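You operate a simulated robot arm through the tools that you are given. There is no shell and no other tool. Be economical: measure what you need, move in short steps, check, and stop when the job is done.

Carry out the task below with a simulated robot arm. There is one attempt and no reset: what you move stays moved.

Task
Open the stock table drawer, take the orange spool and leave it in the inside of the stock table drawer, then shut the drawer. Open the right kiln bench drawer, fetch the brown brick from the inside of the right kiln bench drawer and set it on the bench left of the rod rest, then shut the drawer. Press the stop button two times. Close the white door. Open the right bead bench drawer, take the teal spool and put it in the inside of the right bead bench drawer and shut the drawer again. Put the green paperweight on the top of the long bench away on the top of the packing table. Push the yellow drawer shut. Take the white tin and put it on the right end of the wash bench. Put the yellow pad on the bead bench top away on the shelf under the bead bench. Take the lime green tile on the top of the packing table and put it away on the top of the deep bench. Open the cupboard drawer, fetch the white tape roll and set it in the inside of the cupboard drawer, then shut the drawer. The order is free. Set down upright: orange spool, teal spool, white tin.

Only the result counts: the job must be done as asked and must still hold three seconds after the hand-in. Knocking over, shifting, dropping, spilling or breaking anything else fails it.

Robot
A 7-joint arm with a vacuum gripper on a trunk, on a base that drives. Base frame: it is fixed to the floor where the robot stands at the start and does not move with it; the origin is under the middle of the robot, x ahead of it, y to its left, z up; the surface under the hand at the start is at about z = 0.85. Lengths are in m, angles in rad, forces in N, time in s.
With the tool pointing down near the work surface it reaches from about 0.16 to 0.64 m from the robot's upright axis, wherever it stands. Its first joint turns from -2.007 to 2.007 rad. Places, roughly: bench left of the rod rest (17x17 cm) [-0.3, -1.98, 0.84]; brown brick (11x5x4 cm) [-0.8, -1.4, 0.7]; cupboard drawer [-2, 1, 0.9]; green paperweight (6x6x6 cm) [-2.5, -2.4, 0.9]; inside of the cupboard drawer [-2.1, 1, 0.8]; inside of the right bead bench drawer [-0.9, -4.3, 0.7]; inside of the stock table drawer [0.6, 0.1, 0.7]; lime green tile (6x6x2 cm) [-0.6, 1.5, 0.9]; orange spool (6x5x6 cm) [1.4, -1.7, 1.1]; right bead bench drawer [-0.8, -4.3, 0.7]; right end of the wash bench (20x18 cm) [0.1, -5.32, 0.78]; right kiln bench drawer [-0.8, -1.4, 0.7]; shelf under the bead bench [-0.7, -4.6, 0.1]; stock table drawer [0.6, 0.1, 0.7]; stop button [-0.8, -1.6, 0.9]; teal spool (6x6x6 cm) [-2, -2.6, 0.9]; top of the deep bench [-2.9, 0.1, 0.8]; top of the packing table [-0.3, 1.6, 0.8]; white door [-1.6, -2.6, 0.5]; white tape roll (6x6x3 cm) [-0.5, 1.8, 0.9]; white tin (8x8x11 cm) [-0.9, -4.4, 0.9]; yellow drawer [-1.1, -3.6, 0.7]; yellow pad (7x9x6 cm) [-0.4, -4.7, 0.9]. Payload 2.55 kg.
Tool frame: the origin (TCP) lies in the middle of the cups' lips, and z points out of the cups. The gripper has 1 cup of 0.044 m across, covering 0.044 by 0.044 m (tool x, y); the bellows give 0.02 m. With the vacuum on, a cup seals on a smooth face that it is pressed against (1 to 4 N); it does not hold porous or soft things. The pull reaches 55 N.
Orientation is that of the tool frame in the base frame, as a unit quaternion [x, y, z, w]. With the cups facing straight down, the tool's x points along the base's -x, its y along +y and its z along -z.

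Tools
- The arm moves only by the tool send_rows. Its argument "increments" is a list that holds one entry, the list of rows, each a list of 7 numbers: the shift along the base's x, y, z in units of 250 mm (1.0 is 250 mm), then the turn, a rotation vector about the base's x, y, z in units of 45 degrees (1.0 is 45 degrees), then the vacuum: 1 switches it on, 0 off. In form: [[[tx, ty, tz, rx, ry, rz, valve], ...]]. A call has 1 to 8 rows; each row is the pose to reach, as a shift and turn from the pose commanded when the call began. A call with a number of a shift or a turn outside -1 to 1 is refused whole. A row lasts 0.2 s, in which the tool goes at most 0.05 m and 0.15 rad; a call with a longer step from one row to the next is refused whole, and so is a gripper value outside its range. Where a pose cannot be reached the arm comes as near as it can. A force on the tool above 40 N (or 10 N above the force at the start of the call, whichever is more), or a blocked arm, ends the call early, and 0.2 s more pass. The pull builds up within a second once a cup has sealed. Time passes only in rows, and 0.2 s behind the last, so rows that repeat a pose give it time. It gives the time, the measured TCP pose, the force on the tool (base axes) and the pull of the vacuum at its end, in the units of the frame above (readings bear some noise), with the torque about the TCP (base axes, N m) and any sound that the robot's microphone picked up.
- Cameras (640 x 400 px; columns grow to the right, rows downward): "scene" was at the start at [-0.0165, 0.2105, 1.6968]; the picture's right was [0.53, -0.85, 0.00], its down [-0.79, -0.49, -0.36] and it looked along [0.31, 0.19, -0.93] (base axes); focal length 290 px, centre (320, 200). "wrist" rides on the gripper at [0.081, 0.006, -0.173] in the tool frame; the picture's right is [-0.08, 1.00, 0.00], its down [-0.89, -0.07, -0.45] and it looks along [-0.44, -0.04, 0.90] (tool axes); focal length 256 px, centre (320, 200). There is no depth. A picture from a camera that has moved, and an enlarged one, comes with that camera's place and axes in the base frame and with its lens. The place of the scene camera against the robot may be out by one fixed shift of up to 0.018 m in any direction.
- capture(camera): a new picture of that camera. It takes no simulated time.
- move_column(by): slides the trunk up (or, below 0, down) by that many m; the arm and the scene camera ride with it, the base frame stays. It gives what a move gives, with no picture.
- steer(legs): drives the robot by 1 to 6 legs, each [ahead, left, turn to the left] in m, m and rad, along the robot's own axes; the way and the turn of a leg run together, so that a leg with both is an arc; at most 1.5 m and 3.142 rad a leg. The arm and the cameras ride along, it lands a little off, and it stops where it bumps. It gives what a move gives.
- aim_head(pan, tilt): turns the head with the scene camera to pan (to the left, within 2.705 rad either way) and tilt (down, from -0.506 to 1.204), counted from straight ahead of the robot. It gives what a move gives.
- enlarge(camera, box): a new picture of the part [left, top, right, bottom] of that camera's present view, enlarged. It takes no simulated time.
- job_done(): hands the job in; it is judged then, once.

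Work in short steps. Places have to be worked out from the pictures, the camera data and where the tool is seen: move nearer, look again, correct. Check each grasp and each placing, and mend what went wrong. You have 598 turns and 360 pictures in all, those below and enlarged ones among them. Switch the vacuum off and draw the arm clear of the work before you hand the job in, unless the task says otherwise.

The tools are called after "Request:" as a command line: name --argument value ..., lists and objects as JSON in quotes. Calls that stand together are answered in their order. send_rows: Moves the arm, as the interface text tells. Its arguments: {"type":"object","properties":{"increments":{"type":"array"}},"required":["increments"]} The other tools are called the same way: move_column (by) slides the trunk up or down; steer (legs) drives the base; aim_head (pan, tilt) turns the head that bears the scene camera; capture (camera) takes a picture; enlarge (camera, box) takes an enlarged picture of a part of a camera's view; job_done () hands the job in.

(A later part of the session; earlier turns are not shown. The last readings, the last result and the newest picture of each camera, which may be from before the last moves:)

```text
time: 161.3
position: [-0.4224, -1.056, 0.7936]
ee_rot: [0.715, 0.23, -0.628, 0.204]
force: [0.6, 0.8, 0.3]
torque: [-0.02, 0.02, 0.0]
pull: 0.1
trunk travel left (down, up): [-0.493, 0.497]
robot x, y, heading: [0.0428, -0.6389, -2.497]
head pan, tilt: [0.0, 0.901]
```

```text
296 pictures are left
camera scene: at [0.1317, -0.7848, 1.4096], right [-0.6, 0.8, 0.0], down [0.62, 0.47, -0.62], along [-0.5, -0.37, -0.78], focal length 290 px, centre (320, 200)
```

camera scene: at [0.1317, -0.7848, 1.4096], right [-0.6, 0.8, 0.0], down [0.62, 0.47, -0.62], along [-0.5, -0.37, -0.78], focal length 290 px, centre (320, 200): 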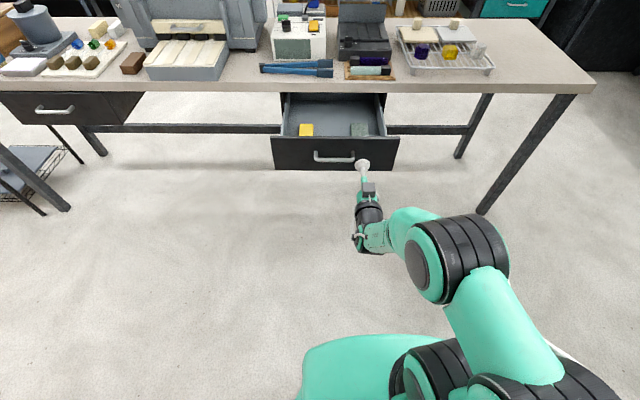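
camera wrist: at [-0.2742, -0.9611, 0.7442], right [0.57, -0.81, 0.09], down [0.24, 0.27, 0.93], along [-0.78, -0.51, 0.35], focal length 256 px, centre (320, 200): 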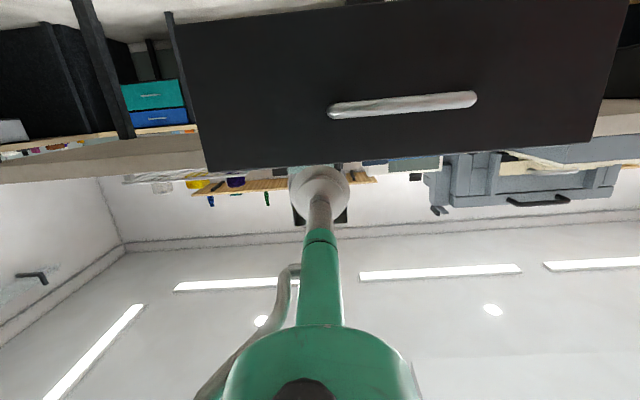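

The tool is within 7° of horizontal, good enough for pushing. I shift right, lower to z≈0.71 and check.

Request:
steer --legs '[[0, -0.05, 0]]'

Request:
move_column --by -0.08

Request:
capture --camera "wrist"

```text
time: 162.3
position: [-0.4585, -1.025, 0.8102]
ee_rot: [0.704, 0.223, -0.64, 0.211]
force: [0.1, -0.3, 0.0]
torque: [0.03, 0.0, 0.0]
pull: 0.0
trunk travel left (down, up): [-0.493, 0.497]
robot x, y, heading: [0.0123, -0.5997, -2.492]
head pan, tilt: [0.0, 0.901]
```

```text
time: 163.4
position: [-0.4586, -1.0246, 0.7304]
ee_rot: [0.705, 0.222, -0.64, 0.21]
force: [-0.5, -1.1, 0.3]
torque: [-0.02, 0.02, 0.0]
pull: 0.1
trunk travel left (down, up): [-0.413, 0.577]
robot x, y, heading: [0.0081, -0.5999, -2.495]
head pan, tilt: [0.0, 0.901]
```

```text
295 pictures are left
camera wrist: at [-0.3072, -0.9251, 0.6666], right [0.57, -0.81, 0.09], down [0.25, 0.28, 0.93], along [-0.78, -0.51, 0.36], focal length 256 px, centre (320, 200)
```

wrist: 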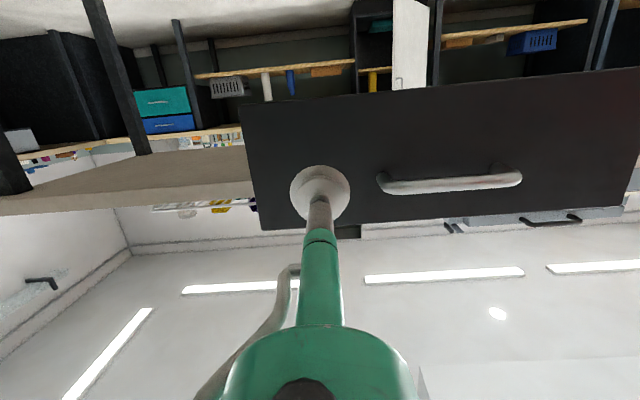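

Aimed beside the handle. I drive forward 0.32 m to push, then finish with the arm.

Request:
steer --legs '[[0.32, 0, 0]]'

Request:
send_rows --increments '[[[-0.032, -0.024, 0, 0, 0, 0, 0], [-0.064, -0.048, 0, 0, 0, 0, 0], [-0.096, -0.072, 0, 0, 0, 0, 0], [-0.128, -0.096, 0, 0, 0, 0, 0], [-0.16, -0.12, 0, 0, 0, 0, 0]]]'

Request:
capture --camera "scene"

```text
time: 165.6
position: [-0.7152, -1.2232, 0.7303]
ee_rot: [0.704, 0.224, -0.64, 0.211]
force: [-0.3, 0.7, -0.8]
torque: [-0.01, -0.01, 0.03]
pull: 0.1
trunk travel left (down, up): [-0.413, 0.577]
robot x, y, heading: [-0.2432, -0.7985, -2.491]
head pan, tilt: [0.0, 0.901]
```

```text
time: 166.7
position: [-0.7424, -1.2438, 0.7289]
ee_rot: [0.706, 0.22, -0.64, 0.208]
force: [22.5, 20.2, 12.2]
torque: [0.25, -0.28, 0.11]
pull: 0.0
out of reach, approached as far as the arm can: row 5
trunk travel left (down, up): [-0.413, 0.577]
robot x, y, heading: [-0.2449, -0.7895, -2.493]
head pan, tilt: [0.0, 0.901]
stopped in row 5: the force on the tool passed its limit at 52 N (the readings are from after the stop); the commanded pose is now the measured one
```

```text
294 pictures are left
camera scene: at [-0.1507, -0.9368, 1.33], right [-0.61, 0.79, 0.0], down [0.62, 0.47, -0.62], along [-0.5, -0.38, -0.78], focal length 290 px, centre (320, 200)
```

scene: 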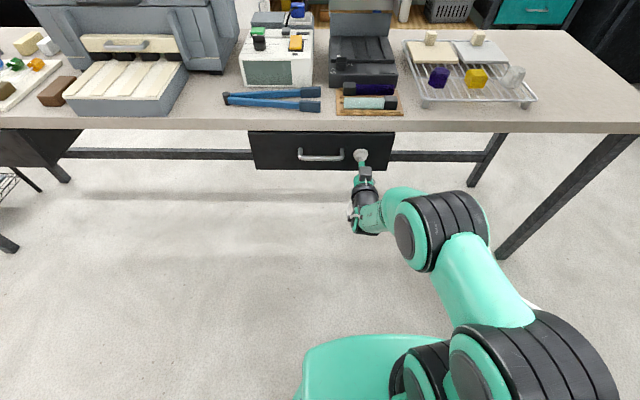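

The kiln drawer is shut. Now I enlarge the controller to identify the stop button.

Request:
enlarge --camera "scene" --box '[225, 0, 345, 75]'

```text
5.33 times, centred on (285, 38) of scene
camera zoom: at [-0.1507, -0.9368, 1.33], right [-0.61, 0.79, 0.0], down [0.62, 0.47, -0.62], along [-0.5, -0.38, -0.78], focal length 1546 px, centre (507, 1067)
```

zoom: 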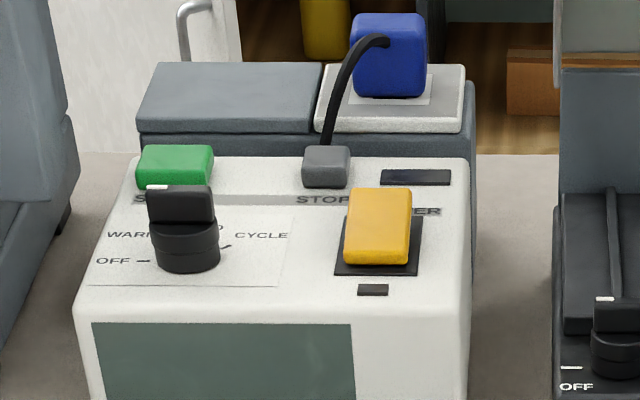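

"STOP" is printed under the grey button between green and yellow. I back off, turn the tool down and raise to view it from above.

Request:
steer --legs '[[-0.25, 0, 0]]'

Request:
move_column --by 0.42

Request:
send_rows --increments '[[[0.1, 0.075, 0, 0.1, -0.133, 0, 0], [0.2, 0.15, 0, 0.2, -0.267, 0, 0], [0.3, 0.225, 0, 0.3, -0.4, 0, 0], [0.4, 0.3, 0, 0.4, -0.533, 0, 0], [0.4, 0.3, 0, 0.5, -0.667, 0, 0], [0.4, 0.3, 0, 0.6, -0.8, 0, 0]]]'

Request:
send_rows --increments '[[[0, 0, 0, 0.1, -0.133, 0, 0], [0, 0, 0, 0.2, -0.267, 0, 0], [0, 0, 0, 0.3, -0.4, 0, 0], [0, 0, 0, 0.4, -0.533, 0, 0], [0, 0, 0, 0.5, -0.667, 0, 0]]]'

```text
time: 168.5
position: [-0.5479, -1.0949, 0.7244]
ee_rot: [0.709, 0.219, -0.638, 0.206]
force: [0.3, 0.9, 0.8]
torque: [0.06, 0.02, 0.01]
pull: 0.0
trunk travel left (down, up): [-0.413, 0.577]
robot x, y, heading: [-0.0451, -0.6498, -2.492]
head pan, tilt: [0.0, 0.901]
```

```text
refused: 0.42 is not a number from -0.4 to 0.4
```

```text
time: 169.9
position: [-0.4478, -1.0192, 0.7229]
ee_rot: [0.898, 0.287, -0.32, 0.095]
force: [1.1, 0.0, 0.7]
torque: [-0.04, 0.06, 0.04]
pull: 0.0
trunk travel left (down, up): [-0.413, 0.577]
robot x, y, heading: [-0.0528, -0.6427, -2.49]
head pan, tilt: [0.0, 0.901]
```

```text
time: 171.1
position: [-0.4381, -1.0097, 0.7019]
ee_rot: [0.951, 0.309, -0.021, -0.007]
force: [0.0, 0.0, 0.3]
torque: [0.0, 0.01, 0.02]
pull: 0.0
out of reach, approached as far as the arm can: row 1, 5
trunk travel left (down, up): [-0.413, 0.577]
robot x, y, heading: [-0.0492, -0.644, -2.495]
head pan, tilt: [0.0, 0.901]
```

I straighten the tool, raise the trunk and drive so the hand comes over the controller's front.

Request:
move_column --by 0.4

Request:
send_rows --increments '[[[0, 0, 0, 0, -0.056, 0.019, 0], [0, 0, 0, 0, -0.056, 0.019, 0]]]'

Request:
steer --legs '[[0, 0.25, 0], [0.5, 0, 0]]'

Request:
capture --camera "wrist"

Request:
capture --camera "scene"

```text
time: 174.9
position: [-0.4381, -1.0098, 1.1026]
ee_rot: [0.951, 0.308, -0.022, -0.008]
force: [0.3, 0.3, -0.4]
torque: [0.01, 0.0, 0.01]
pull: 0.0
trunk travel left (down, up): [-0.813, 0.177]
robot x, y, heading: [-0.049, -0.6434, -2.495]
head pan, tilt: [0.0, 0.901]
```

```text
time: 175.5
position: [-0.4328, -1.0054, 1.0938]
ee_rot: [0.949, 0.315, -0.001, -0.001]
force: [0.4, 0.0, -0.3]
torque: [-0.05, 0.0, -0.01]
pull: 0.0
out of reach, approached as far as the arm can: row 1, 2
trunk travel left (down, up): [-0.813, 0.177]
robot x, y, heading: [-0.0511, -0.6437, -2.491]
head pan, tilt: [0.0, 0.901]
```

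```text
time: 179.8
position: [-0.6867, -1.495, 1.0921]
ee_rot: [0.95, 0.313, -0.001, -0.001]
force: [0.4, -0.5, -1.6]
torque: [0.02, -0.03, -0.01]
pull: 0.0
trunk travel left (down, up): [-0.813, 0.177]
robot x, y, heading: [-0.3012, -1.1358, -2.499]
head pan, tilt: [0.0, 0.901]
```

```text
292 pictures are left
camera wrist: at [-0.6153, -1.4523, 1.2668], right [0.53, -0.85, 0.0], down [-0.76, -0.47, 0.45], along [-0.38, -0.23, -0.89], focal length 256 px, centre (320, 200)
```

wrist: 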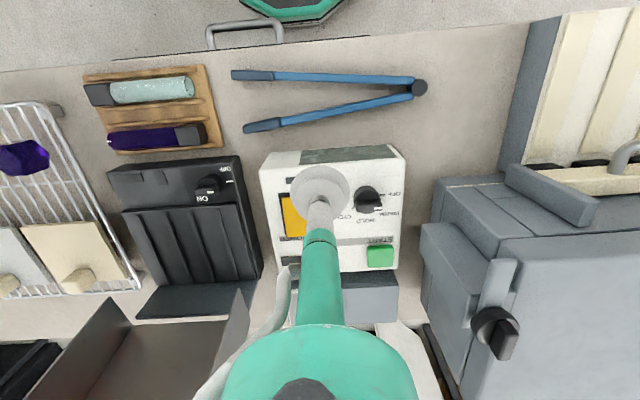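

```text
291 pictures are left
camera scene: at [-0.2106, -1.2859, 1.7296], right [-0.6, 0.8, 0.0], down [0.63, 0.47, -0.62], along [-0.5, -0.37, -0.78], focal length 290 px, centre (320, 200)
```

scene: 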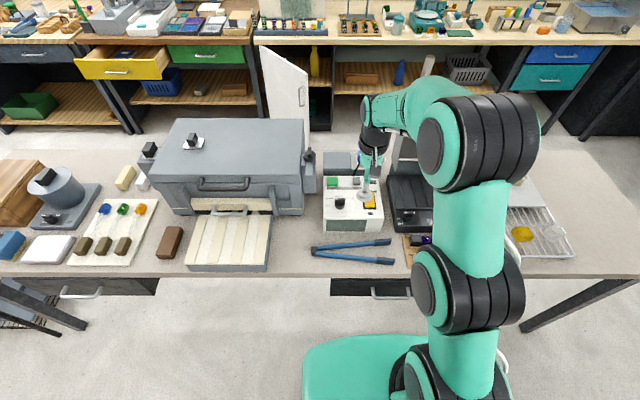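

The tool hides the grey button; I shift the hand 8 cm to the right to see it.

Request:
send_rows --increments '[[[-0.1, 0.13, 0, 0, 0, 0, 0], [-0.192, 0.256, 0, 0, 0, 0, 0]]]'

Request:
enlarge --camera "wrist" --box '[280, 130, 520, 280]'

Request:
enlarge --camera "scene" --box '[300, 140, 420, 240]'

```text
time: 180.4
position: [-0.7338, -1.431, 1.0916]
ee_rot: [0.95, 0.312, -0.002, -0.002]
force: [-0.4, 0.6, -0.9]
torque: [-0.01, 0.0, -0.05]
pull: 0.0
trunk travel left (down, up): [-0.813, 0.177]
robot x, y, heading: [-0.2967, -1.1347, -2.494]
head pan, tilt: [0.0, 0.901]
```

```text
2.67 times, centred on (400, 205) of wrist
camera zoom: at [-0.6625, -1.3868, 1.266], right [0.53, -0.85, 0.0], down [-0.76, -0.47, 0.45], along [-0.38, -0.23, -0.89], focal length 683 px, centre (107, 187)
```

zoom: 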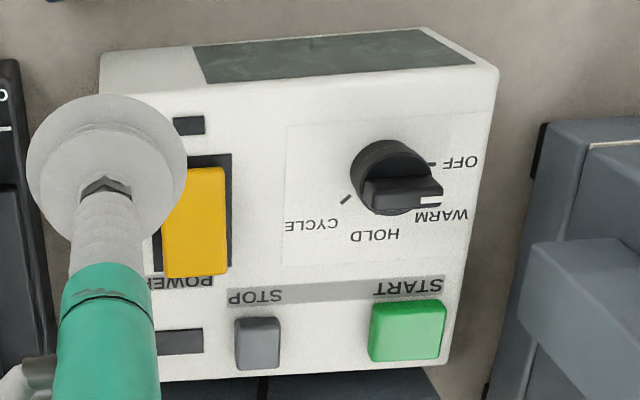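

```text
4.00 times, centred on (360, 190) of scene
camera zoom: at [-0.2107, -1.2849, 1.7297], right [-0.6, 0.8, 0.0], down [0.63, 0.47, -0.62], along [-0.5, -0.37, -0.78], focal length 1160 px, centre (160, 240)
```

zoom: 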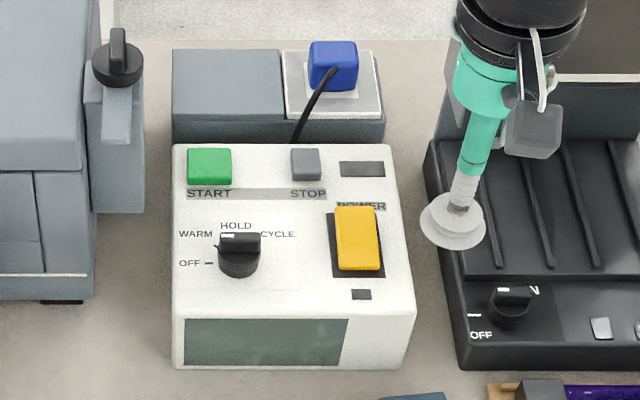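

STOP is the grey button, at about u=0.777, v=-1.616, z≈0.96, with the yellow rocker far enough for the cup. I move the hand over to that u, then drive a little forward.

Request:
send_rows --increments '[[[0.09, -0.12, 0, 0, 0, 0, 0], [0.174, -0.232, 0, 0, 0, 0, 0]]]'

Request:
steer --legs '[[0.12, 0, 0]]'

Request:
capture --camera "wrist"

Request:
enlarge --camera "scene" --box '[280, 140, 440, 240]'

```text
time: 181.1
position: [-0.6881, -1.4922, 1.0916]
ee_rot: [0.95, 0.312, -0.001, -0.001]
force: [-0.5, 0.2, -0.4]
torque: [0.03, 0.0, 0.0]
pull: 0.0
trunk travel left (down, up): [-0.813, 0.177]
robot x, y, heading: [-0.3002, -1.1378, -2.495]
head pan, tilt: [0.0, 0.901]
```

```text
time: 182.3
position: [-0.7828, -1.5617, 1.0916]
ee_rot: [0.95, 0.312, -0.002, -0.001]
force: [-0.6, -0.3, -1.0]
torque: [0.02, -0.07, 0.0]
pull: 0.1
trunk travel left (down, up): [-0.813, 0.177]
robot x, y, heading: [-0.3916, -1.2096, -2.503]
head pan, tilt: [0.0, 0.901]
```

```text
288 pictures are left
camera wrist: at [-0.7127, -1.5178, 1.2652], right [0.53, -0.85, 0.0], down [-0.76, -0.47, 0.45], along [-0.38, -0.23, -0.89], focal length 256 px, centre (320, 200)
```

wrist: 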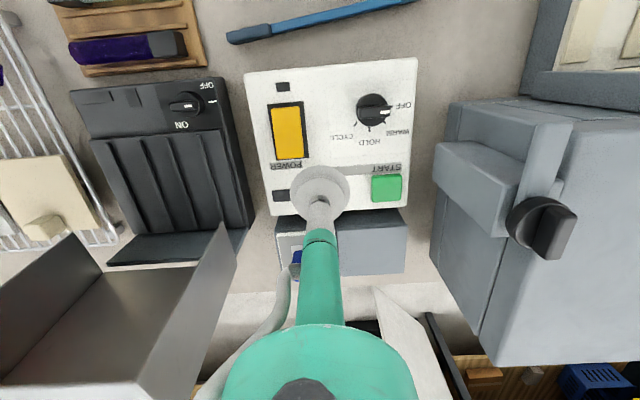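

```text
4.00 times, centred on (360, 190) of scene
camera zoom: at [-0.3052, -1.3565, 1.7296], right [-0.6, 0.8, 0.0], down [0.63, 0.47, -0.62], along [-0.5, -0.37, -0.78], focal length 1160 px, centre (160, 240)
```

zoom: 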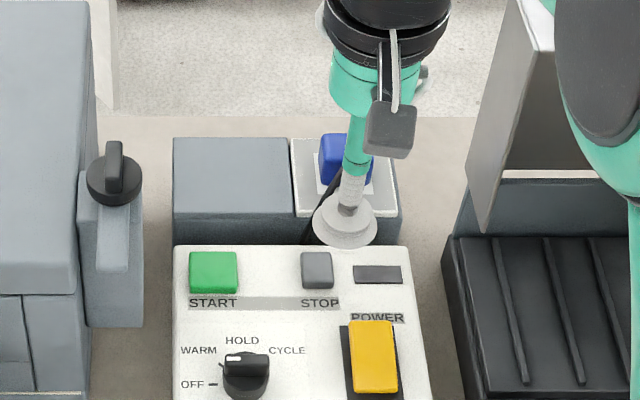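

The button is about 5.5 cm further along -v. I move over it and go down to just above.

Request:
send_rows --increments '[[[-0.088, -0.066, 0, 0, 0, 0, 0], [-0.176, -0.132, 0, 0, 0, 0, 0], [-0.176, -0.132, -0.15, 0, 0, 0, 0], [-0.176, -0.132, -0.32, 0, 0, 0, 0], [-0.176, -0.132, -0.4, 0, 0, 0, 0]]]'

Request:
enlarge --camera "wrist" --box '[200, 90, 440, 240]'

Request:
enlarge --camera "scene" --box '[300, 160, 420, 235]'

```text
time: 183.5
position: [-0.8282, -1.5956, 0.991]
ee_rot: [0.95, 0.312, -0.002, -0.001]
force: [0.2, -0.4, 0.4]
torque: [-0.03, 0.01, 0.02]
pull: 0.0
out of reach, approached as far as the arm can: row 1, 2, 3
trunk travel left (down, up): [-0.813, 0.177]
robot x, y, heading: [-0.3904, -1.2124, -2.495]
head pan, tilt: [0.0, 0.901]
```

```text
2.67 times, centred on (320, 165) of wrist
camera zoom: at [-0.7564, -1.5511, 1.1652], right [0.53, -0.85, 0.0], down [-0.76, -0.47, 0.45], along [-0.38, -0.23, -0.89], focal length 683 px, centre (320, 293)
```

zoom: 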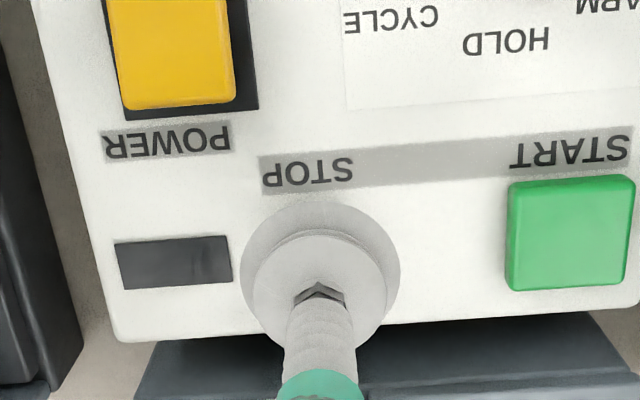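

```text
5.33 times, centred on (360, 198) of scene
camera zoom: at [-0.3049, -1.3564, 1.7296], right [-0.6, 0.8, 0.0], down [0.63, 0.47, -0.62], along [-0.5, -0.37, -0.78], focal length 1546 px, centre (107, 213)
```

zoom: 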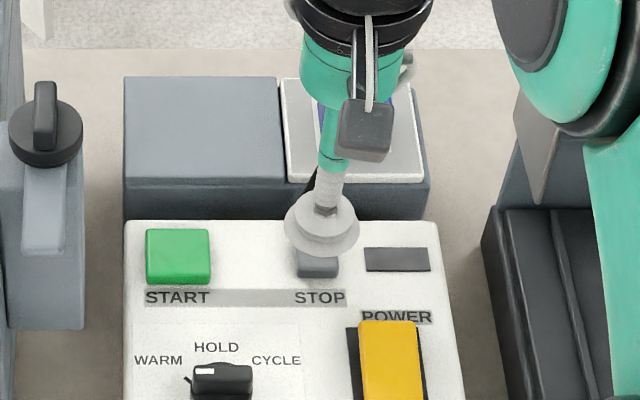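

Centred over STOP. I press down in small steps.

Request:
send_rows --increments '[[[-0.007, 0.01, -0.04, 0, 0, 0, 0], [-0.007, 0.01, -0.08, 0, 0, 0, 0], [-0.007, 0.01, -0.1, 0, 0, 0, 0], [-0.007, 0.01, -0.12, 0, 0, 0, 0]]]'

```text
time: 184.5
position: [-0.8295, -1.5918, 0.9609]
ee_rot: [0.95, 0.312, -0.001, -0.002]
force: [-0.2, 0.4, 0.2]
torque: [0.02, 0.02, -0.01]
pull: 0.1
trunk travel left (down, up): [-0.813, 0.177]
robot x, y, heading: [-0.3913, -1.2109, -2.499]
head pan, tilt: [0.0, 0.901]
```

Request:
send_rows --increments '[[[0, 0, -0.016, 0, 0, 0, 0], [0, 0, -0.032, 0, 0, 0, 0], [0, 0, -0.048, 0, 0, 0, 0]]]'

```text
time: 185.3
position: [-0.829, -1.5911, 0.9499]
ee_rot: [0.95, 0.312, -0.002, -0.001]
force: [-0.2, 0.3, 0.2]
torque: [0.02, -0.05, 0.02]
pull: 0.1
trunk travel left (down, up): [-0.813, 0.177]
robot x, y, heading: [-0.3952, -1.2121, -2.497]
head pan, tilt: [0.0, 0.901]
```

Still free; continue a bit lower.

Request:
send_rows --increments '[[[0, 0, -0.016, 0, 0, 0, 0], [0, 0, -0.032, 0, 0, 0, 0], [0, 0, -0.048, 0, 0, 0, 0]]]'

Request:
enlarge --camera "scene" --box '[300, 160, 420, 235]'

```text
time: 186.1
position: [-0.8293, -1.5911, 0.9385]
ee_rot: [0.95, 0.313, -0.001, -0.001]
force: [-0.4, 0.7, 1.6]
torque: [0.03, 0.05, 0.0]
pull: 0.1
trunk travel left (down, up): [-0.813, 0.177]
robot x, y, heading: [-0.3919, -1.2067, -2.497]
head pan, tilt: [0.0, 0.901]
heard: click
```

```text
5.33 times, centred on (360, 198) of scene
camera zoom: at [-0.3044, -1.3559, 1.7296], right [-0.6, 0.8, 0.0], down [0.63, 0.47, -0.62], along [-0.5, -0.37, -0.78], focal length 1546 px, centre (107, 213)
```

zoom: 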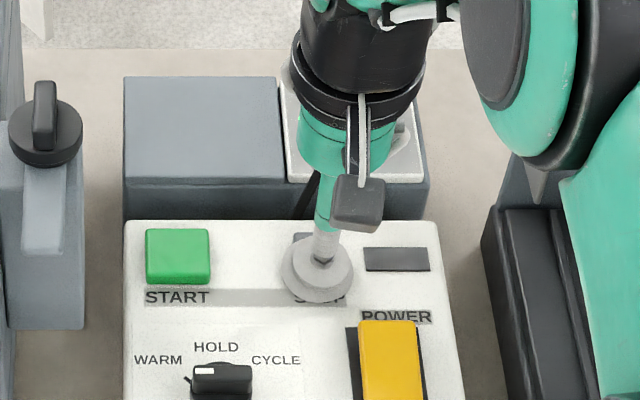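

A click: first press. I rise 2 cm, wait, and press once more the same way.

Request:
send_rows --increments '[[[0, 0, 0.04, 0, 0, 0, 0], [0, 0, 0.1, 0, 0, 0, 0], [0, 0, 0.1, 0, 0, 0, 0], [0, 0, 0.1, 0, 0, 0, 0]]]'

Request:
send_rows --increments '[[[0, 0, -0.04, 0, 0, 0, 0], [0, 0, -0.07, 0, 0, 0, 0], [0, 0, -0.09, 0, 0, 0, 0], [0, 0, -0.1, 0, 0, 0, 0]]]'

```text
time: 187.1
position: [-0.8291, -1.5917, 0.9634]
ee_rot: [0.95, 0.312, -0.001, -0.002]
force: [0.2, 0.7, -0.2]
torque: [0.01, 0.01, -0.01]
pull: 0.1
trunk travel left (down, up): [-0.813, 0.177]
robot x, y, heading: [-0.3939, -1.2135, -2.499]
head pan, tilt: [0.0, 0.901]
```

```text
time: 188.1
position: [-0.8299, -1.5917, 0.9381]
ee_rot: [0.95, 0.312, -0.001, -0.001]
force: [0.6, 0.7, 1.5]
torque: [-0.05, -0.03, -0.01]
pull: 0.0
trunk travel left (down, up): [-0.813, 0.177]
robot x, y, heading: [-0.3981, -1.2057, -2.501]
head pan, tilt: [0.0, 0.901]
heard: click
```

Both presses registered. I lift, retreat, and turn toward the cupboard side of the room.

Request:
send_rows --increments '[[[0, 0, 0.1, 0, 0, 0, 0], [0, 0, 0.3, 0, 0, 0, 0], [0, 0, 0.5, 0, 0, 0, 0], [0, 0, 0.65, 0, 0, 0, 0], [0.12, 0.09, 0.7, 0, 0, 0, 0], [0.24, 0.18, 0.7, 0, 0, 0, 0], [0.32, 0.24, 0.7, 0, 0, 0, 0]]]'

Request:
steer --legs '[[-0.5, 0, 0], [0, 0, -1.571], [1.2, 0, 0]]'

Request:
aim_head --pan 0 --tilt 0.4

Request:
capture --camera "scene"

```text
time: 189.7
position: [-0.7497, -1.5319, 1.1117]
ee_rot: [0.95, 0.312, -0.002, -0.002]
force: [-0.2, -0.4, 0.0]
torque: [-0.02, 0.05, -0.02]
pull: 0.0
out of reach, approached as far as the arm can: row 3, 4, 5
trunk travel left (down, up): [-0.813, 0.177]
robot x, y, heading: [-0.3945, -1.208, -2.501]
head pan, tilt: [0.0, 0.901]
```

```text
time: 202.1
position: [-1.0175, 0.403, 1.1105]
ee_rot: [0.891, -0.454, 0.0, -0.002]
force: [0.4, 0.1, 0.5]
torque: [0.0, 0.0, 0.01]
pull: 0.1
trunk travel left (down, up): [-0.813, 0.177]
robot x, y, heading: [-0.6978, 0.0429, 2.208]
head pan, tilt: [0.0, 0.901]
```

```text
time: 203.0
position: [-1.0168, 0.4044, 1.1124]
ee_rot: [0.891, -0.454, 0.0, -0.002]
force: [-0.9, 0.9, -0.1]
torque: [-0.01, 0.04, 0.0]
pull: 0.1
trunk travel left (down, up): [-0.813, 0.177]
robot x, y, heading: [-0.6958, 0.047, 2.208]
head pan, tilt: [0.0, 0.4]
```

```text
283 pictures are left
camera scene: at [-0.8627, -0.0292, 1.7725], right [0.81, 0.59, 0.0], down [0.23, -0.31, -0.92], along [-0.55, 0.74, -0.39], focal length 290 px, centre (320, 200)
```

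scene: 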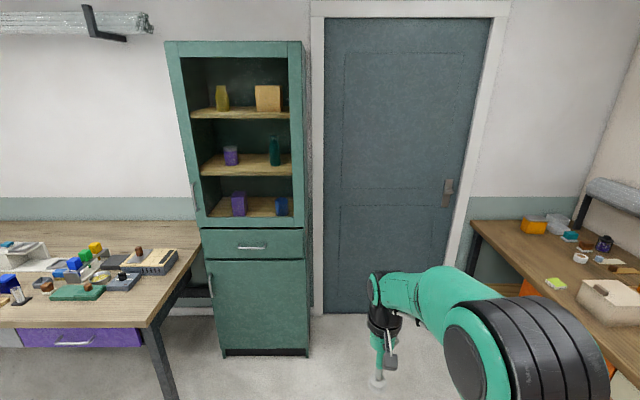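

The cupboard drawer front is near u≈-2.0, v≈-1.41..-0.81, z≈0.73–0.95. I set the arm to its good pose, turn the tool horizontal toward it and drive closer.

Request:
send_rows --increments '[[[0, 0, -0.2, 0, 0, 0, 0], [0, 0, -0.4, 0, 0, 0, 0], [0, 0, -0.6, 0, 0, 0, 0], [0, 0, -0.7, 0, 0, 0, 0]]]'

Request:
send_rows --increments '[[[0, 0, 0, 0.133, 0.1, 0, 0], [0, 0, 0, 0.267, 0.2, 0, 0], [0, 0, 0, 0.4, 0.3, 0, 0], [0, 0, 0, 0.533, 0.4, 0, 0], [0, 0, 0, 0.667, 0.5, 0, 0], [0, 0, 0, 0.8, 0.6, 0, 0]]]'

Request:
send_rows --increments '[[[0, 0, 0, 0.133, 0.1, 0, 0], [0, 0, 0, 0.267, 0.2, 0, 0], [0, 0, 0, 0.4, 0.3, 0, 0], [0, 0, 0, 0.533, 0.4, 0, 0], [0, 0, 0, 0.667, 0.5, 0, 0], [0, 0, 0, 0.8, 0.6, 0, 0]]]'

Request:
steer --legs '[[0, 0.4, 0.006], [0.75, 0, 0]]'

Request:
aim_head --pan 0 --tilt 0.6

Request:
capture --camera "scene"

Request:
capture --camera "wrist"

```text
time: 204.0
position: [-1.0175, 0.4043, 0.9349]
ee_rot: [0.891, -0.454, -0.001, -0.002]
force: [0.0, 0.1, 0.5]
torque: [0.02, 0.02, 0.01]
pull: 0.0
trunk travel left (down, up): [-0.813, 0.177]
robot x, y, heading: [-0.6947, 0.044, 2.206]
head pan, tilt: [0.0, 0.4]
```

```text
time: 205.4
position: [-0.9874, 0.4231, 0.9316]
ee_rot: [0.84, -0.443, -0.247, -0.193]
force: [-0.2, 0.0, 0.1]
torque: [0.01, -0.01, 0.01]
pull: 0.1
out of reach, approached as far as the arm can: row 4, 5, 6
trunk travel left (down, up): [-0.813, 0.177]
robot x, y, heading: [-0.6972, 0.0469, 2.204]
head pan, tilt: [0.0, 0.4]
```

```text
time: 206.8
position: [-1.0042, 0.4366, 0.9519]
ee_rot: [0.754, -0.413, -0.427, -0.279]
force: [0.0, 1.0, -1.1]
torque: [-0.02, 0.02, 0.01]
pull: 0.0
out of reach, approached as far as the arm can: row 3, 4, 5, 6
trunk travel left (down, up): [-0.813, 0.177]
robot x, y, heading: [-0.6965, 0.0425, 2.2]
head pan, tilt: [0.0, 0.4]
```

```text
time: 212.9
position: [-1.7853, 0.7839, 0.9509]
ee_rot: [0.76, -0.403, -0.431, -0.273]
force: [-0.1, -0.4, 0.8]
torque: [0.0, -0.02, -0.03]
pull: 0.0
trunk travel left (down, up): [-0.813, 0.177]
robot x, y, heading: [-1.4678, 0.4016, 2.231]
head pan, tilt: [0.0, 0.4]
```

```text
time: 213.7
position: [-1.7844, 0.7833, 0.9519]
ee_rot: [0.76, -0.403, -0.43, -0.273]
force: [0.6, 0.0, -0.4]
torque: [0.01, 0.0, 0.0]
pull: 0.1
trunk travel left (down, up): [-0.813, 0.177]
robot x, y, heading: [-1.47, 0.3993, 2.234]
head pan, tilt: [0.0, 0.6]
```

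```text
282 pictures are left
camera scene: at [-1.6295, 0.3191, 1.7545], right [0.79, 0.61, 0.0], down [0.35, -0.45, -0.83], along [-0.51, 0.65, -0.56], focal length 290 px, centre (320, 200)
```

scene: 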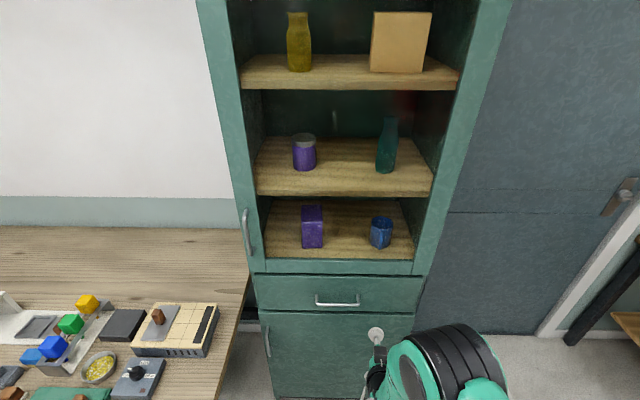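

```text
281 pictures are left
camera wrist: at [-1.6892, 0.6192, 0.965], right [-0.87, -0.49, 0.0], down [-0.02, 0.04, 1.0], along [-0.49, 0.87, -0.04], focal length 256 px, centre (320, 200)
```

wrist: 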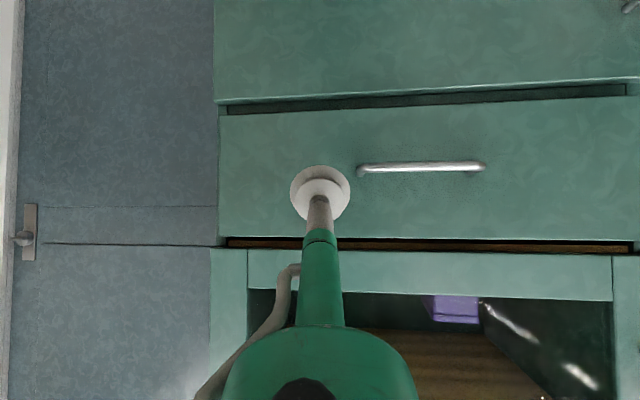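

The turn stalled 29° short again. I retract and lower the hand a bit, then rotate the rest.

Request:
send_rows --increments '[[[0.06, -0.08, -0.1, 0, 0, 0, 0], [0.12, -0.16, -0.2, 0, 0, 0, 0], [0.18, -0.24, -0.3, 0, 0, 0, 0], [0.24, -0.32, -0.4, 0, 0, 0, 0]]]'

Request:
send_rows --increments '[[[0, 0, 0, 0.133, 0.1, 0, 0], [0, 0, 0, 0.267, 0.2, 0, 0], [0, 0, 0, 0.4, 0.3, 0, 0], [0, 0, 0, 0.51, 0.38, 0, 0]]]'

```text
time: 214.7
position: [-1.8092, 0.738, 0.8949]
ee_rot: [0.774, -0.413, -0.399, -0.265]
force: [-0.5, 0.3, 0.2]
torque: [-0.02, -0.03, -0.05]
pull: 0.0
out of reach, approached as far as the arm can: row 1, 2, 3, 4
trunk travel left (down, up): [-0.813, 0.177]
robot x, y, heading: [-1.4644, 0.4012, 2.233]
head pan, tilt: [0.0, 0.6]
```

```text
time: 215.7
position: [-1.8089, 0.7385, 0.8969]
ee_rot: [0.774, -0.413, -0.401, -0.264]
force: [1.0, 0.7, 1.0]
torque: [0.0, 0.01, 0.01]
pull: 0.1
out of reach, approached as far as the arm can: row 1, 2, 3, 4
trunk travel left (down, up): [-0.813, 0.177]
robot x, y, heading: [-1.4654, 0.3987, 2.229]
head pan, tilt: [0.0, 0.6]
```

The arm reaches horizontal better higher and further out (as at the kiln). I raise the hand, extend it and rotate.

Request:
steer --legs '[[-0.25, 0, -0.017]]'

Request:
send_rows --increments '[[[-0.04, 0.053, 0.18, 0, 0, 0, 0], [-0.08, 0.107, 0.36, 0, 0, 0, 0], [-0.12, 0.16, 0.54, 0, 0, 0, 0], [-0.2, 0.267, 0.68, 0, 0, 0, 0], [-0.28, 0.373, 0.8, 0, 0, 0, 0]]]'

Request:
send_rows --increments '[[[0, 0, 0, 0.133, 0.1, 0, 0], [0, 0, 0, 0.267, 0.2, 0, 0], [0, 0, 0, 0.4, 0.3, 0, 0], [0, 0, 0, 0.51, 0.38, 0, 0]]]'

```text
time: 217.5
position: [-1.6489, 0.5416, 0.8967]
ee_rot: [0.77, -0.42, -0.398, -0.268]
force: [-0.4, -0.1, -0.2]
torque: [-0.01, 0.03, -0.01]
pull: 0.0
trunk travel left (down, up): [-0.813, 0.177]
robot x, y, heading: [-1.314, 0.1965, 2.21]
head pan, tilt: [0.0, 0.6]
```

```text
time: 218.7
position: [-1.719, 0.6369, 1.0966]
ee_rot: [0.771, -0.42, -0.397, -0.268]
force: [-0.3, 0.1, 0.8]
torque: [0.02, 0.0, 0.03]
pull: 0.1
trunk travel left (down, up): [-0.813, 0.177]
robot x, y, heading: [-1.3177, 0.1996, 2.209]
head pan, tilt: [0.0, 0.6]
```

```text
time: 219.7
position: [-1.7245, 0.6428, 1.0964]
ee_rot: [0.669, -0.382, -0.544, -0.332]
force: [-0.6, -0.6, 0.2]
torque: [0.04, 0.03, 0.02]
pull: 0.0
out of reach, approached as far as the arm can: row 3, 4
trunk travel left (down, up): [-0.813, 0.177]
robot x, y, heading: [-1.3148, 0.1971, 2.213]
head pan, tilt: [0.0, 0.6]
```

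11° short and 8° yawed; I extend slightly more and apply the exact correction.

Request:
send_rows --increments '[[[-0.07, 0.096, 0.1, 0.06, 0.054, 0.058, 0], [-0.14, 0.192, 0.2, 0.12, 0.107, 0.115, 0], [-0.14, 0.192, 0.2, 0.181, 0.161, 0.173, 0], [-0.14, 0.192, 0.2, 0.181, 0.161, 0.173, 0]]]'

Request:
capture --camera "scene"

```text
time: 220.7
position: [-1.7627, 0.6911, 1.1457]
ee_rot: [0.64, -0.328, -0.617, -0.319]
force: [-0.4, 0.5, -0.4]
torque: [0.01, 0.01, 0.01]
pull: 0.0
trunk travel left (down, up): [-0.813, 0.177]
robot x, y, heading: [-1.3148, 0.2018, 2.205]
head pan, tilt: [0.0, 0.6]
```

```text
280 pictures are left
camera scene: at [-1.479, 0.1217, 1.7544], right [0.8, 0.6, 0.0], down [0.34, -0.45, -0.82], along [-0.49, 0.66, -0.57], focal length 290 px, centre (320, 200)
```

scene: 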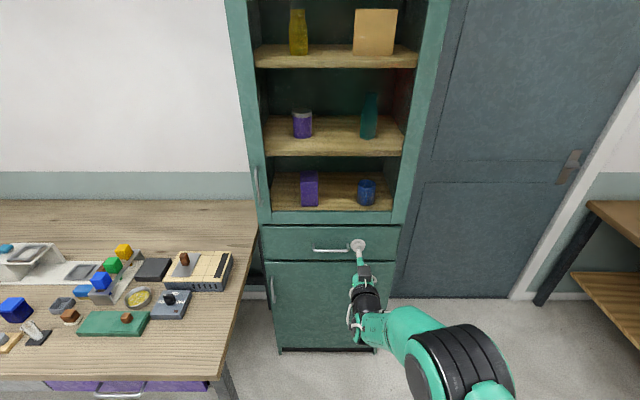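

Now the tool is horizontal. Drawer front: u≈-1.95, v -1.365..-0.75, handle -1.13..-0.98. I shift to v≈-0.88, lower to z≈0.84 and approach.

Request:
move_column --by -0.305

Request:
steer --legs '[[0.22, -0.115, 0.008]]'

Request:
capture --camera "wrist"

```text
time: 223.7
position: [-1.7615, 0.6921, 0.84]
ee_rot: [0.64, -0.328, -0.618, -0.319]
force: [-0.4, 0.7, -0.1]
torque: [-0.03, -0.01, 0.01]
pull: 0.1
trunk travel left (down, up): [-0.508, 0.482]
robot x, y, heading: [-1.3137, 0.2028, 2.212]
head pan, tilt: [0.0, 0.6]
```

```text
time: 225.6
position: [-1.8039, 0.9342, 0.8403]
ee_rot: [0.641, -0.327, -0.618, -0.317]
force: [0.2, -0.1, -0.4]
torque: [-0.05, 0.02, -0.01]
pull: 0.1
trunk travel left (down, up): [-0.508, 0.482]
robot x, y, heading: [-1.3558, 0.4451, 2.221]
head pan, tilt: [0.0, 0.6]
```

```text
279 pictures are left
camera wrist: at [-1.7038, 0.7905, 0.7665], right [-0.81, -0.58, 0.08], down [0.3, -0.3, 0.91], along [-0.51, 0.76, 0.41], focal length 256 px, centre (320, 200)
```

wrist: 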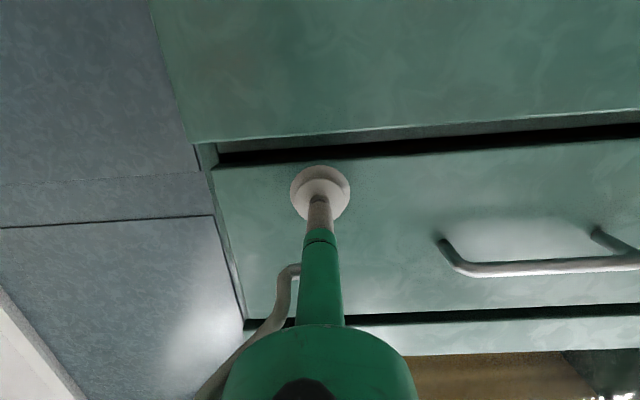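

Combining both cameras: the front is at u≈-1.87 and z≈0.82–1.01, so I raise the cup to z≈0.915 before touching.

Request:
move_column --by 0.072

Request:
send_rows --increments '[[[-0.03, 0.04, 0, 0, 0, 0, 1], [-0.06, 0.08, 0, 0, 0, 0, 1], [-0.084, 0.112, 0, 0, 0, 0, 1], [-0.108, 0.144, 0, 0, 0, 0, 1], [-0.132, 0.176, 0, 0, 0, 0, 1], [-0.156, 0.208, 0, 0, 0, 0, 1], [-0.18, 0.24, 0, 0, 0, 0, 1], [-0.204, 0.272, 0, 0, 0, 0, 1]]]'

Request:
capture --camera "wrist"

```text
time: 226.7
position: [-1.804, 0.9332, 0.9121]
ee_rot: [0.64, -0.327, -0.618, -0.318]
force: [0.2, 0.6, 0.4]
torque: [0.0, -0.02, -0.01]
pull: 0.0
trunk travel left (down, up): [-0.58, 0.41]
robot x, y, heading: [-1.354, 0.4483, 2.216]
head pan, tilt: [0.0, 0.6]
```

```text
time: 227.7
position: [-1.8277, 0.9668, 0.9127]
ee_rot: [0.64, -0.327, -0.618, -0.318]
force: [16.7, -18.9, 9.3]
torque: [0.22, 0.14, 0.27]
pull: 55.2
trunk travel left (down, up): [-0.58, 0.41]
robot x, y, heading: [-1.3499, 0.4447, 2.216]
head pan, tilt: [0.0, 0.6]
stopped in row 5: the force on the tool passed its limit at 41 N (the readings are from after the stop); the commanded pose is now the measured one
```

```text
278 pictures are left
camera wrist: at [-1.7278, 0.8216, 0.8384], right [-0.81, -0.58, 0.08], down [0.3, -0.3, 0.91], along [-0.5, 0.76, 0.41], focal length 256 px, centre (320, 200)
```

wrist: 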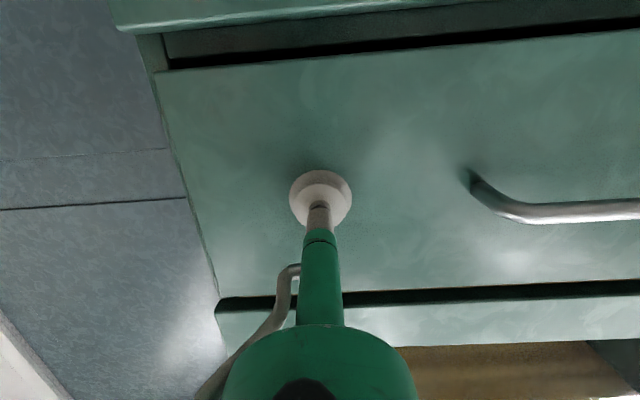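

Sealed. I pull the drawer open by driving back 0.24 m.

Request:
steer --legs '[[-0.24, 0, 0]]'

Request:
capture --camera "scene"

```text
time: 229.5
position: [-1.6856, 0.7754, 0.911]
ee_rot: [0.64, -0.327, -0.618, -0.318]
force: [-5.6, -4.4, 16.0]
torque: [-0.32, 0.28, -0.05]
pull: 55.4
trunk travel left (down, up): [-0.58, 0.41]
robot x, y, heading: [-1.2067, 0.2528, 2.22]
head pan, tilt: [0.0, 0.6]
```

```text
277 pictures are left
camera scene: at [-1.3685, 0.1708, 1.5214], right [0.8, 0.6, 0.0], down [0.34, -0.45, -0.83], along [-0.5, 0.66, -0.56], focal length 290 px, centre (320, 200)
```

scene: 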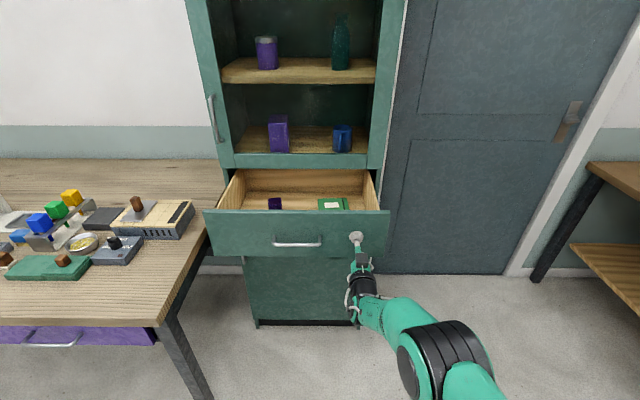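

Open. I release, back away, raise, and turn to the packing table for the tape roll.

Request:
send_rows --increments '[[[0, 0, 0, 0, 0, 0, 0], [0, 0, 0, 0, 0, 0, 0], [0.06, -0.08, 0, 0, 0, 0, 0], [0.15, -0.2, 0, 0, 0, 0, 0]]]'

Request:
steer --legs '[[-0.2, 0, 0], [0, 0, -1.572]]'

Request:
capture --camera "scene"

```text
time: 230.5
position: [-1.6509, 0.7337, 0.917]
ee_rot: [0.643, -0.328, -0.616, -0.315]
force: [0.4, -0.1, 0.8]
torque: [0.0, -0.01, -0.01]
pull: 0.1
out of reach, approached as far as the arm can: row 4
trunk travel left (down, up): [-0.58, 0.41]
robot x, y, heading: [-1.207, 0.2562, 2.218]
head pan, tilt: [0.0, 0.6]
```

```text
time: 235.9
position: [-0.6206, 0.5506, 0.9164]
ee_rot: [-0.232, 0.684, 0.221, 0.655]
force: [0.0, 0.3, -0.5]
torque: [0.01, -0.03, -0.03]
pull: 0.0
trunk travel left (down, up): [-0.58, 0.41]
robot x, y, heading: [-1.0906, 0.0968, 0.68]
head pan, tilt: [0.0, 0.6]
```

```text
276 pictures are left
camera scene: at [-1.18, 0.2551, 1.5214], right [0.63, -0.78, 0.0], down [-0.44, -0.35, -0.83], along [0.64, 0.52, -0.56], focal length 290 px, centre (320, 200)
```

scene: 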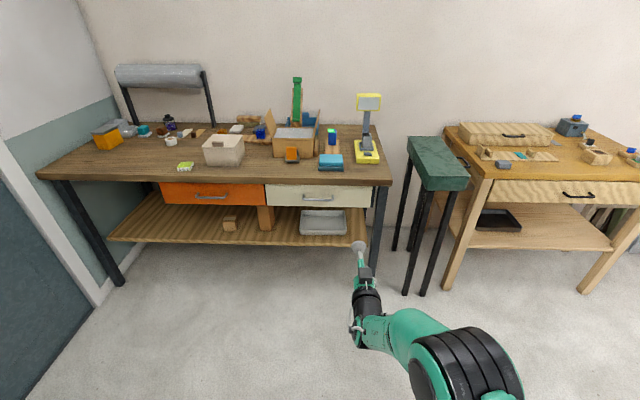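

Let me enlarge the tape roll and lime tile.

Request:
enlarge --camera "scene" --box '[90, 100, 250, 200]'

```text
4.00 times, centred on (170, 150) of scene
camera zoom: at [-1.18, 0.2551, 1.5214], right [0.63, -0.78, 0.0], down [-0.44, -0.35, -0.83], along [0.64, 0.52, -0.56], focal length 1160 px, centre (920, 400)
```

zoom: 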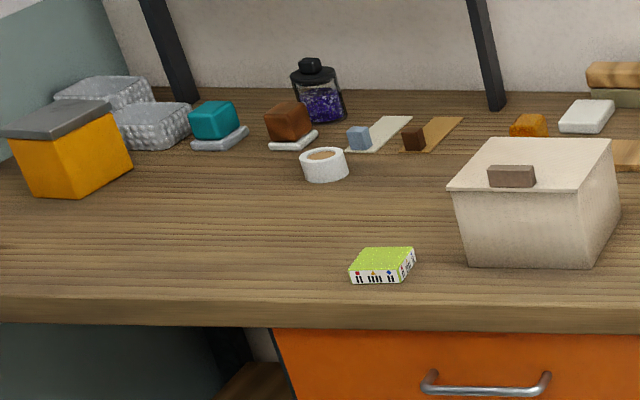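

The tape has a filled core, so suction on its middle may work. I turn the tool down here, then drive left toward the table end.

Request:
send_rows --increments '[[[0, 0, 0.05, -0.1, 0.133, 0, 0], [0, 0, 0.1, -0.2, 0.267, 0, 0], [0, 0, 0.15, -0.3, 0.4, 0, 0], [0, 0, 0.2, -0.4, 0.533, 0, 0], [0, 0, 0.25, -0.5, 0.667, 0, 0], [0, 0, 0.3, -0.6, 0.8, 0, 0]]]'

Request:
send_rows --increments '[[[0, 0, 0, -0.1, 0.133, 0, 0], [0, 0, 0, -0.2, 0.267, 0, 0], [0, 0, 0, -0.3, 0.4, 0, 0], [0, 0, 0, -0.4, 0.533, 0, 0], [0, 0, 0, -0.5, 0.667, 0, 0], [0, 0, 0, -0.57, 0.76, 0, 0]]]'

Request:
move_column --by 0.23

Request:
steer --legs '[[0, 0, -0.036], [0.4, 0.95, 0]]'

Request:
capture --camera "scene"

Request:
capture --camera "wrist"

```text
time: 237.3
position: [-0.6113, 0.5441, 0.9871]
ee_rot: [-0.281, 0.865, 0.117, 0.399]
force: [0.1, -0.5, -1.3]
torque: [0.07, -0.11, 0.01]
pull: 0.0
out of reach, approached as far as the arm can: row 6
trunk travel left (down, up): [-0.58, 0.41]
robot x, y, heading: [-1.0874, 0.0932, 0.677]
head pan, tilt: [0.0, 0.6]
```

```text
time: 238.7
position: [-0.6153, 0.5375, 0.9737]
ee_rot: [-0.308, 0.936, 0.037, 0.164]
force: [-0.3, 0.4, -0.2]
torque: [-0.01, 0.0, 0.02]
pull: 0.1
out of reach, approached as far as the arm can: row 4, 5, 6
trunk travel left (down, up): [-0.58, 0.41]
robot x, y, heading: [-1.0903, 0.095, 0.677]
head pan, tilt: [0.0, 0.6]
```

```text
time: 241.1
position: [-0.6159, 0.5365, 1.2039]
ee_rot: [-0.309, 0.936, 0.036, 0.166]
force: [-0.2, 0.2, 0.6]
torque: [0.0, -0.02, 0.02]
pull: 0.0
trunk travel left (down, up): [-0.81, 0.18]
robot x, y, heading: [-1.0834, 0.095, 0.676]
head pan, tilt: [0.0, 0.6]
```

```text
time: 246.9
position: [-0.8483, 1.5357, 1.2053]
ee_rot: [-0.287, 0.943, 0.032, 0.167]
force: [0.4, -0.1, -0.3]
torque: [-0.01, -0.04, 0.0]
pull: 0.0
trunk travel left (down, up): [-0.81, 0.18]
robot x, y, heading: [-1.3387, 1.1183, 0.632]
head pan, tilt: [0.0, 0.6]
```

```text
274 pictures are left
camera scene: at [-1.4249, 1.2802, 1.7514], right [0.59, -0.81, 0.0], down [-0.46, -0.33, -0.82], along [0.67, 0.49, -0.57], focal length 290 px, centre (320, 200)
```

scene: 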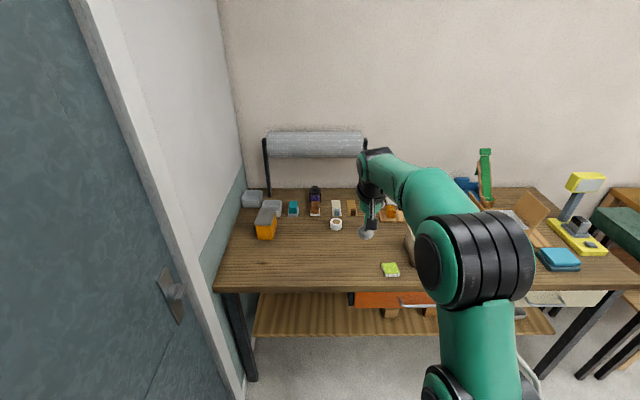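

```text
273 pictures are left
camera wrist: at [-0.9637, 1.4728, 1.3413], right [-0.49, 0.87, -0.01], down [0.6, 0.34, 0.72], along [0.63, 0.35, -0.7], focal length 256 px, centre (320, 200)
```

wrist: 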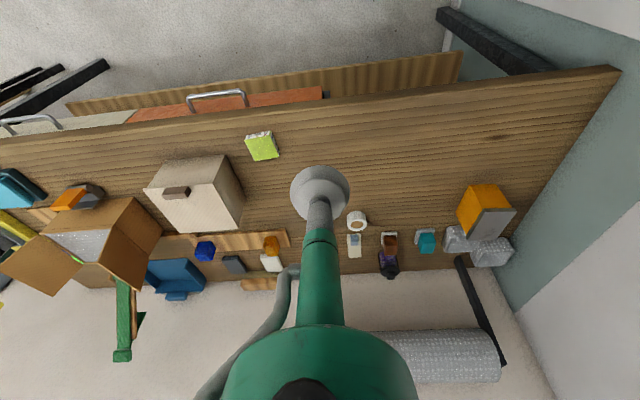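

Tape at about u=-1.79, v=0.70; tile at u=-1.594, v=0.42; the lower shelf edge is at v≈0.475 so I can drive in closer. First I straighten the tool while retracting it.

Request:
send_rows --increments '[[[-0.1, -0.075, 0, -0.053, 0.095, 0.016, 0], [-0.2, -0.15, 0, -0.106, 0.19, 0.032, 0], [-0.3, -0.225, 0, -0.159, 0.284, 0.049, 0], [-0.4, -0.3, 0, -0.212, 0.379, 0.065, 0], [-0.45, -0.34, 0, -0.212, 0.379, 0.065, 0]]]'

Request:
steer --legs '[[0.3, 0.09, 0.011]]'

Request:
capture --camera "wrist"

```text
time: 248.1
position: [-0.9771, 1.4338, 1.1162]
ee_rot: [-0.316, 0.949, 0.0, 0.0]
force: [0.6, 0.1, -0.5]
torque: [-0.04, 0.04, 0.03]
pull: 0.0
out of reach, approached as far as the arm can: row 1, 2, 3, 4, 5
trunk travel left (down, up): [-0.81, 0.18]
robot x, y, heading: [-1.341, 1.1126, 0.631]
head pan, tilt: [0.0, 0.6]
```

```text
time: 250.2
position: [-0.7897, 1.6929, 1.1161]
ee_rot: [-0.322, 0.947, 0.001, 0.0]
force: [-0.4, 0.5, -0.7]
torque: [-0.01, 0.0, -0.02]
pull: 0.1
trunk travel left (down, up): [-0.81, 0.18]
robot x, y, heading: [-1.1466, 1.3712, 0.648]
head pan, tilt: [0.0, 0.6]
```

```text
272 pictures are left
camera wrist: at [-0.8552, 1.6494, 1.29], right [-0.55, 0.84, 0.0], down [0.75, 0.49, 0.45], along [0.37, 0.24, -0.9], focal length 256 px, centre (320, 200)
```

wrist: 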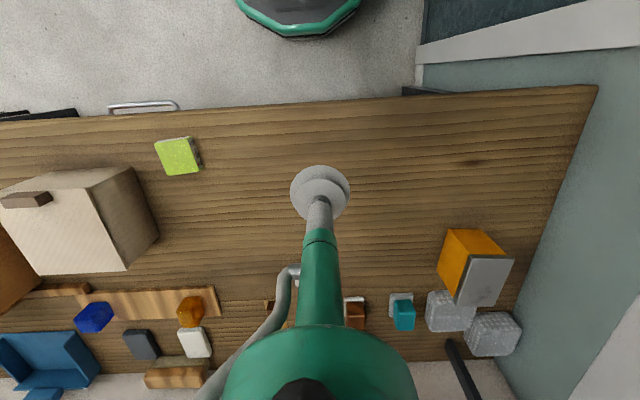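

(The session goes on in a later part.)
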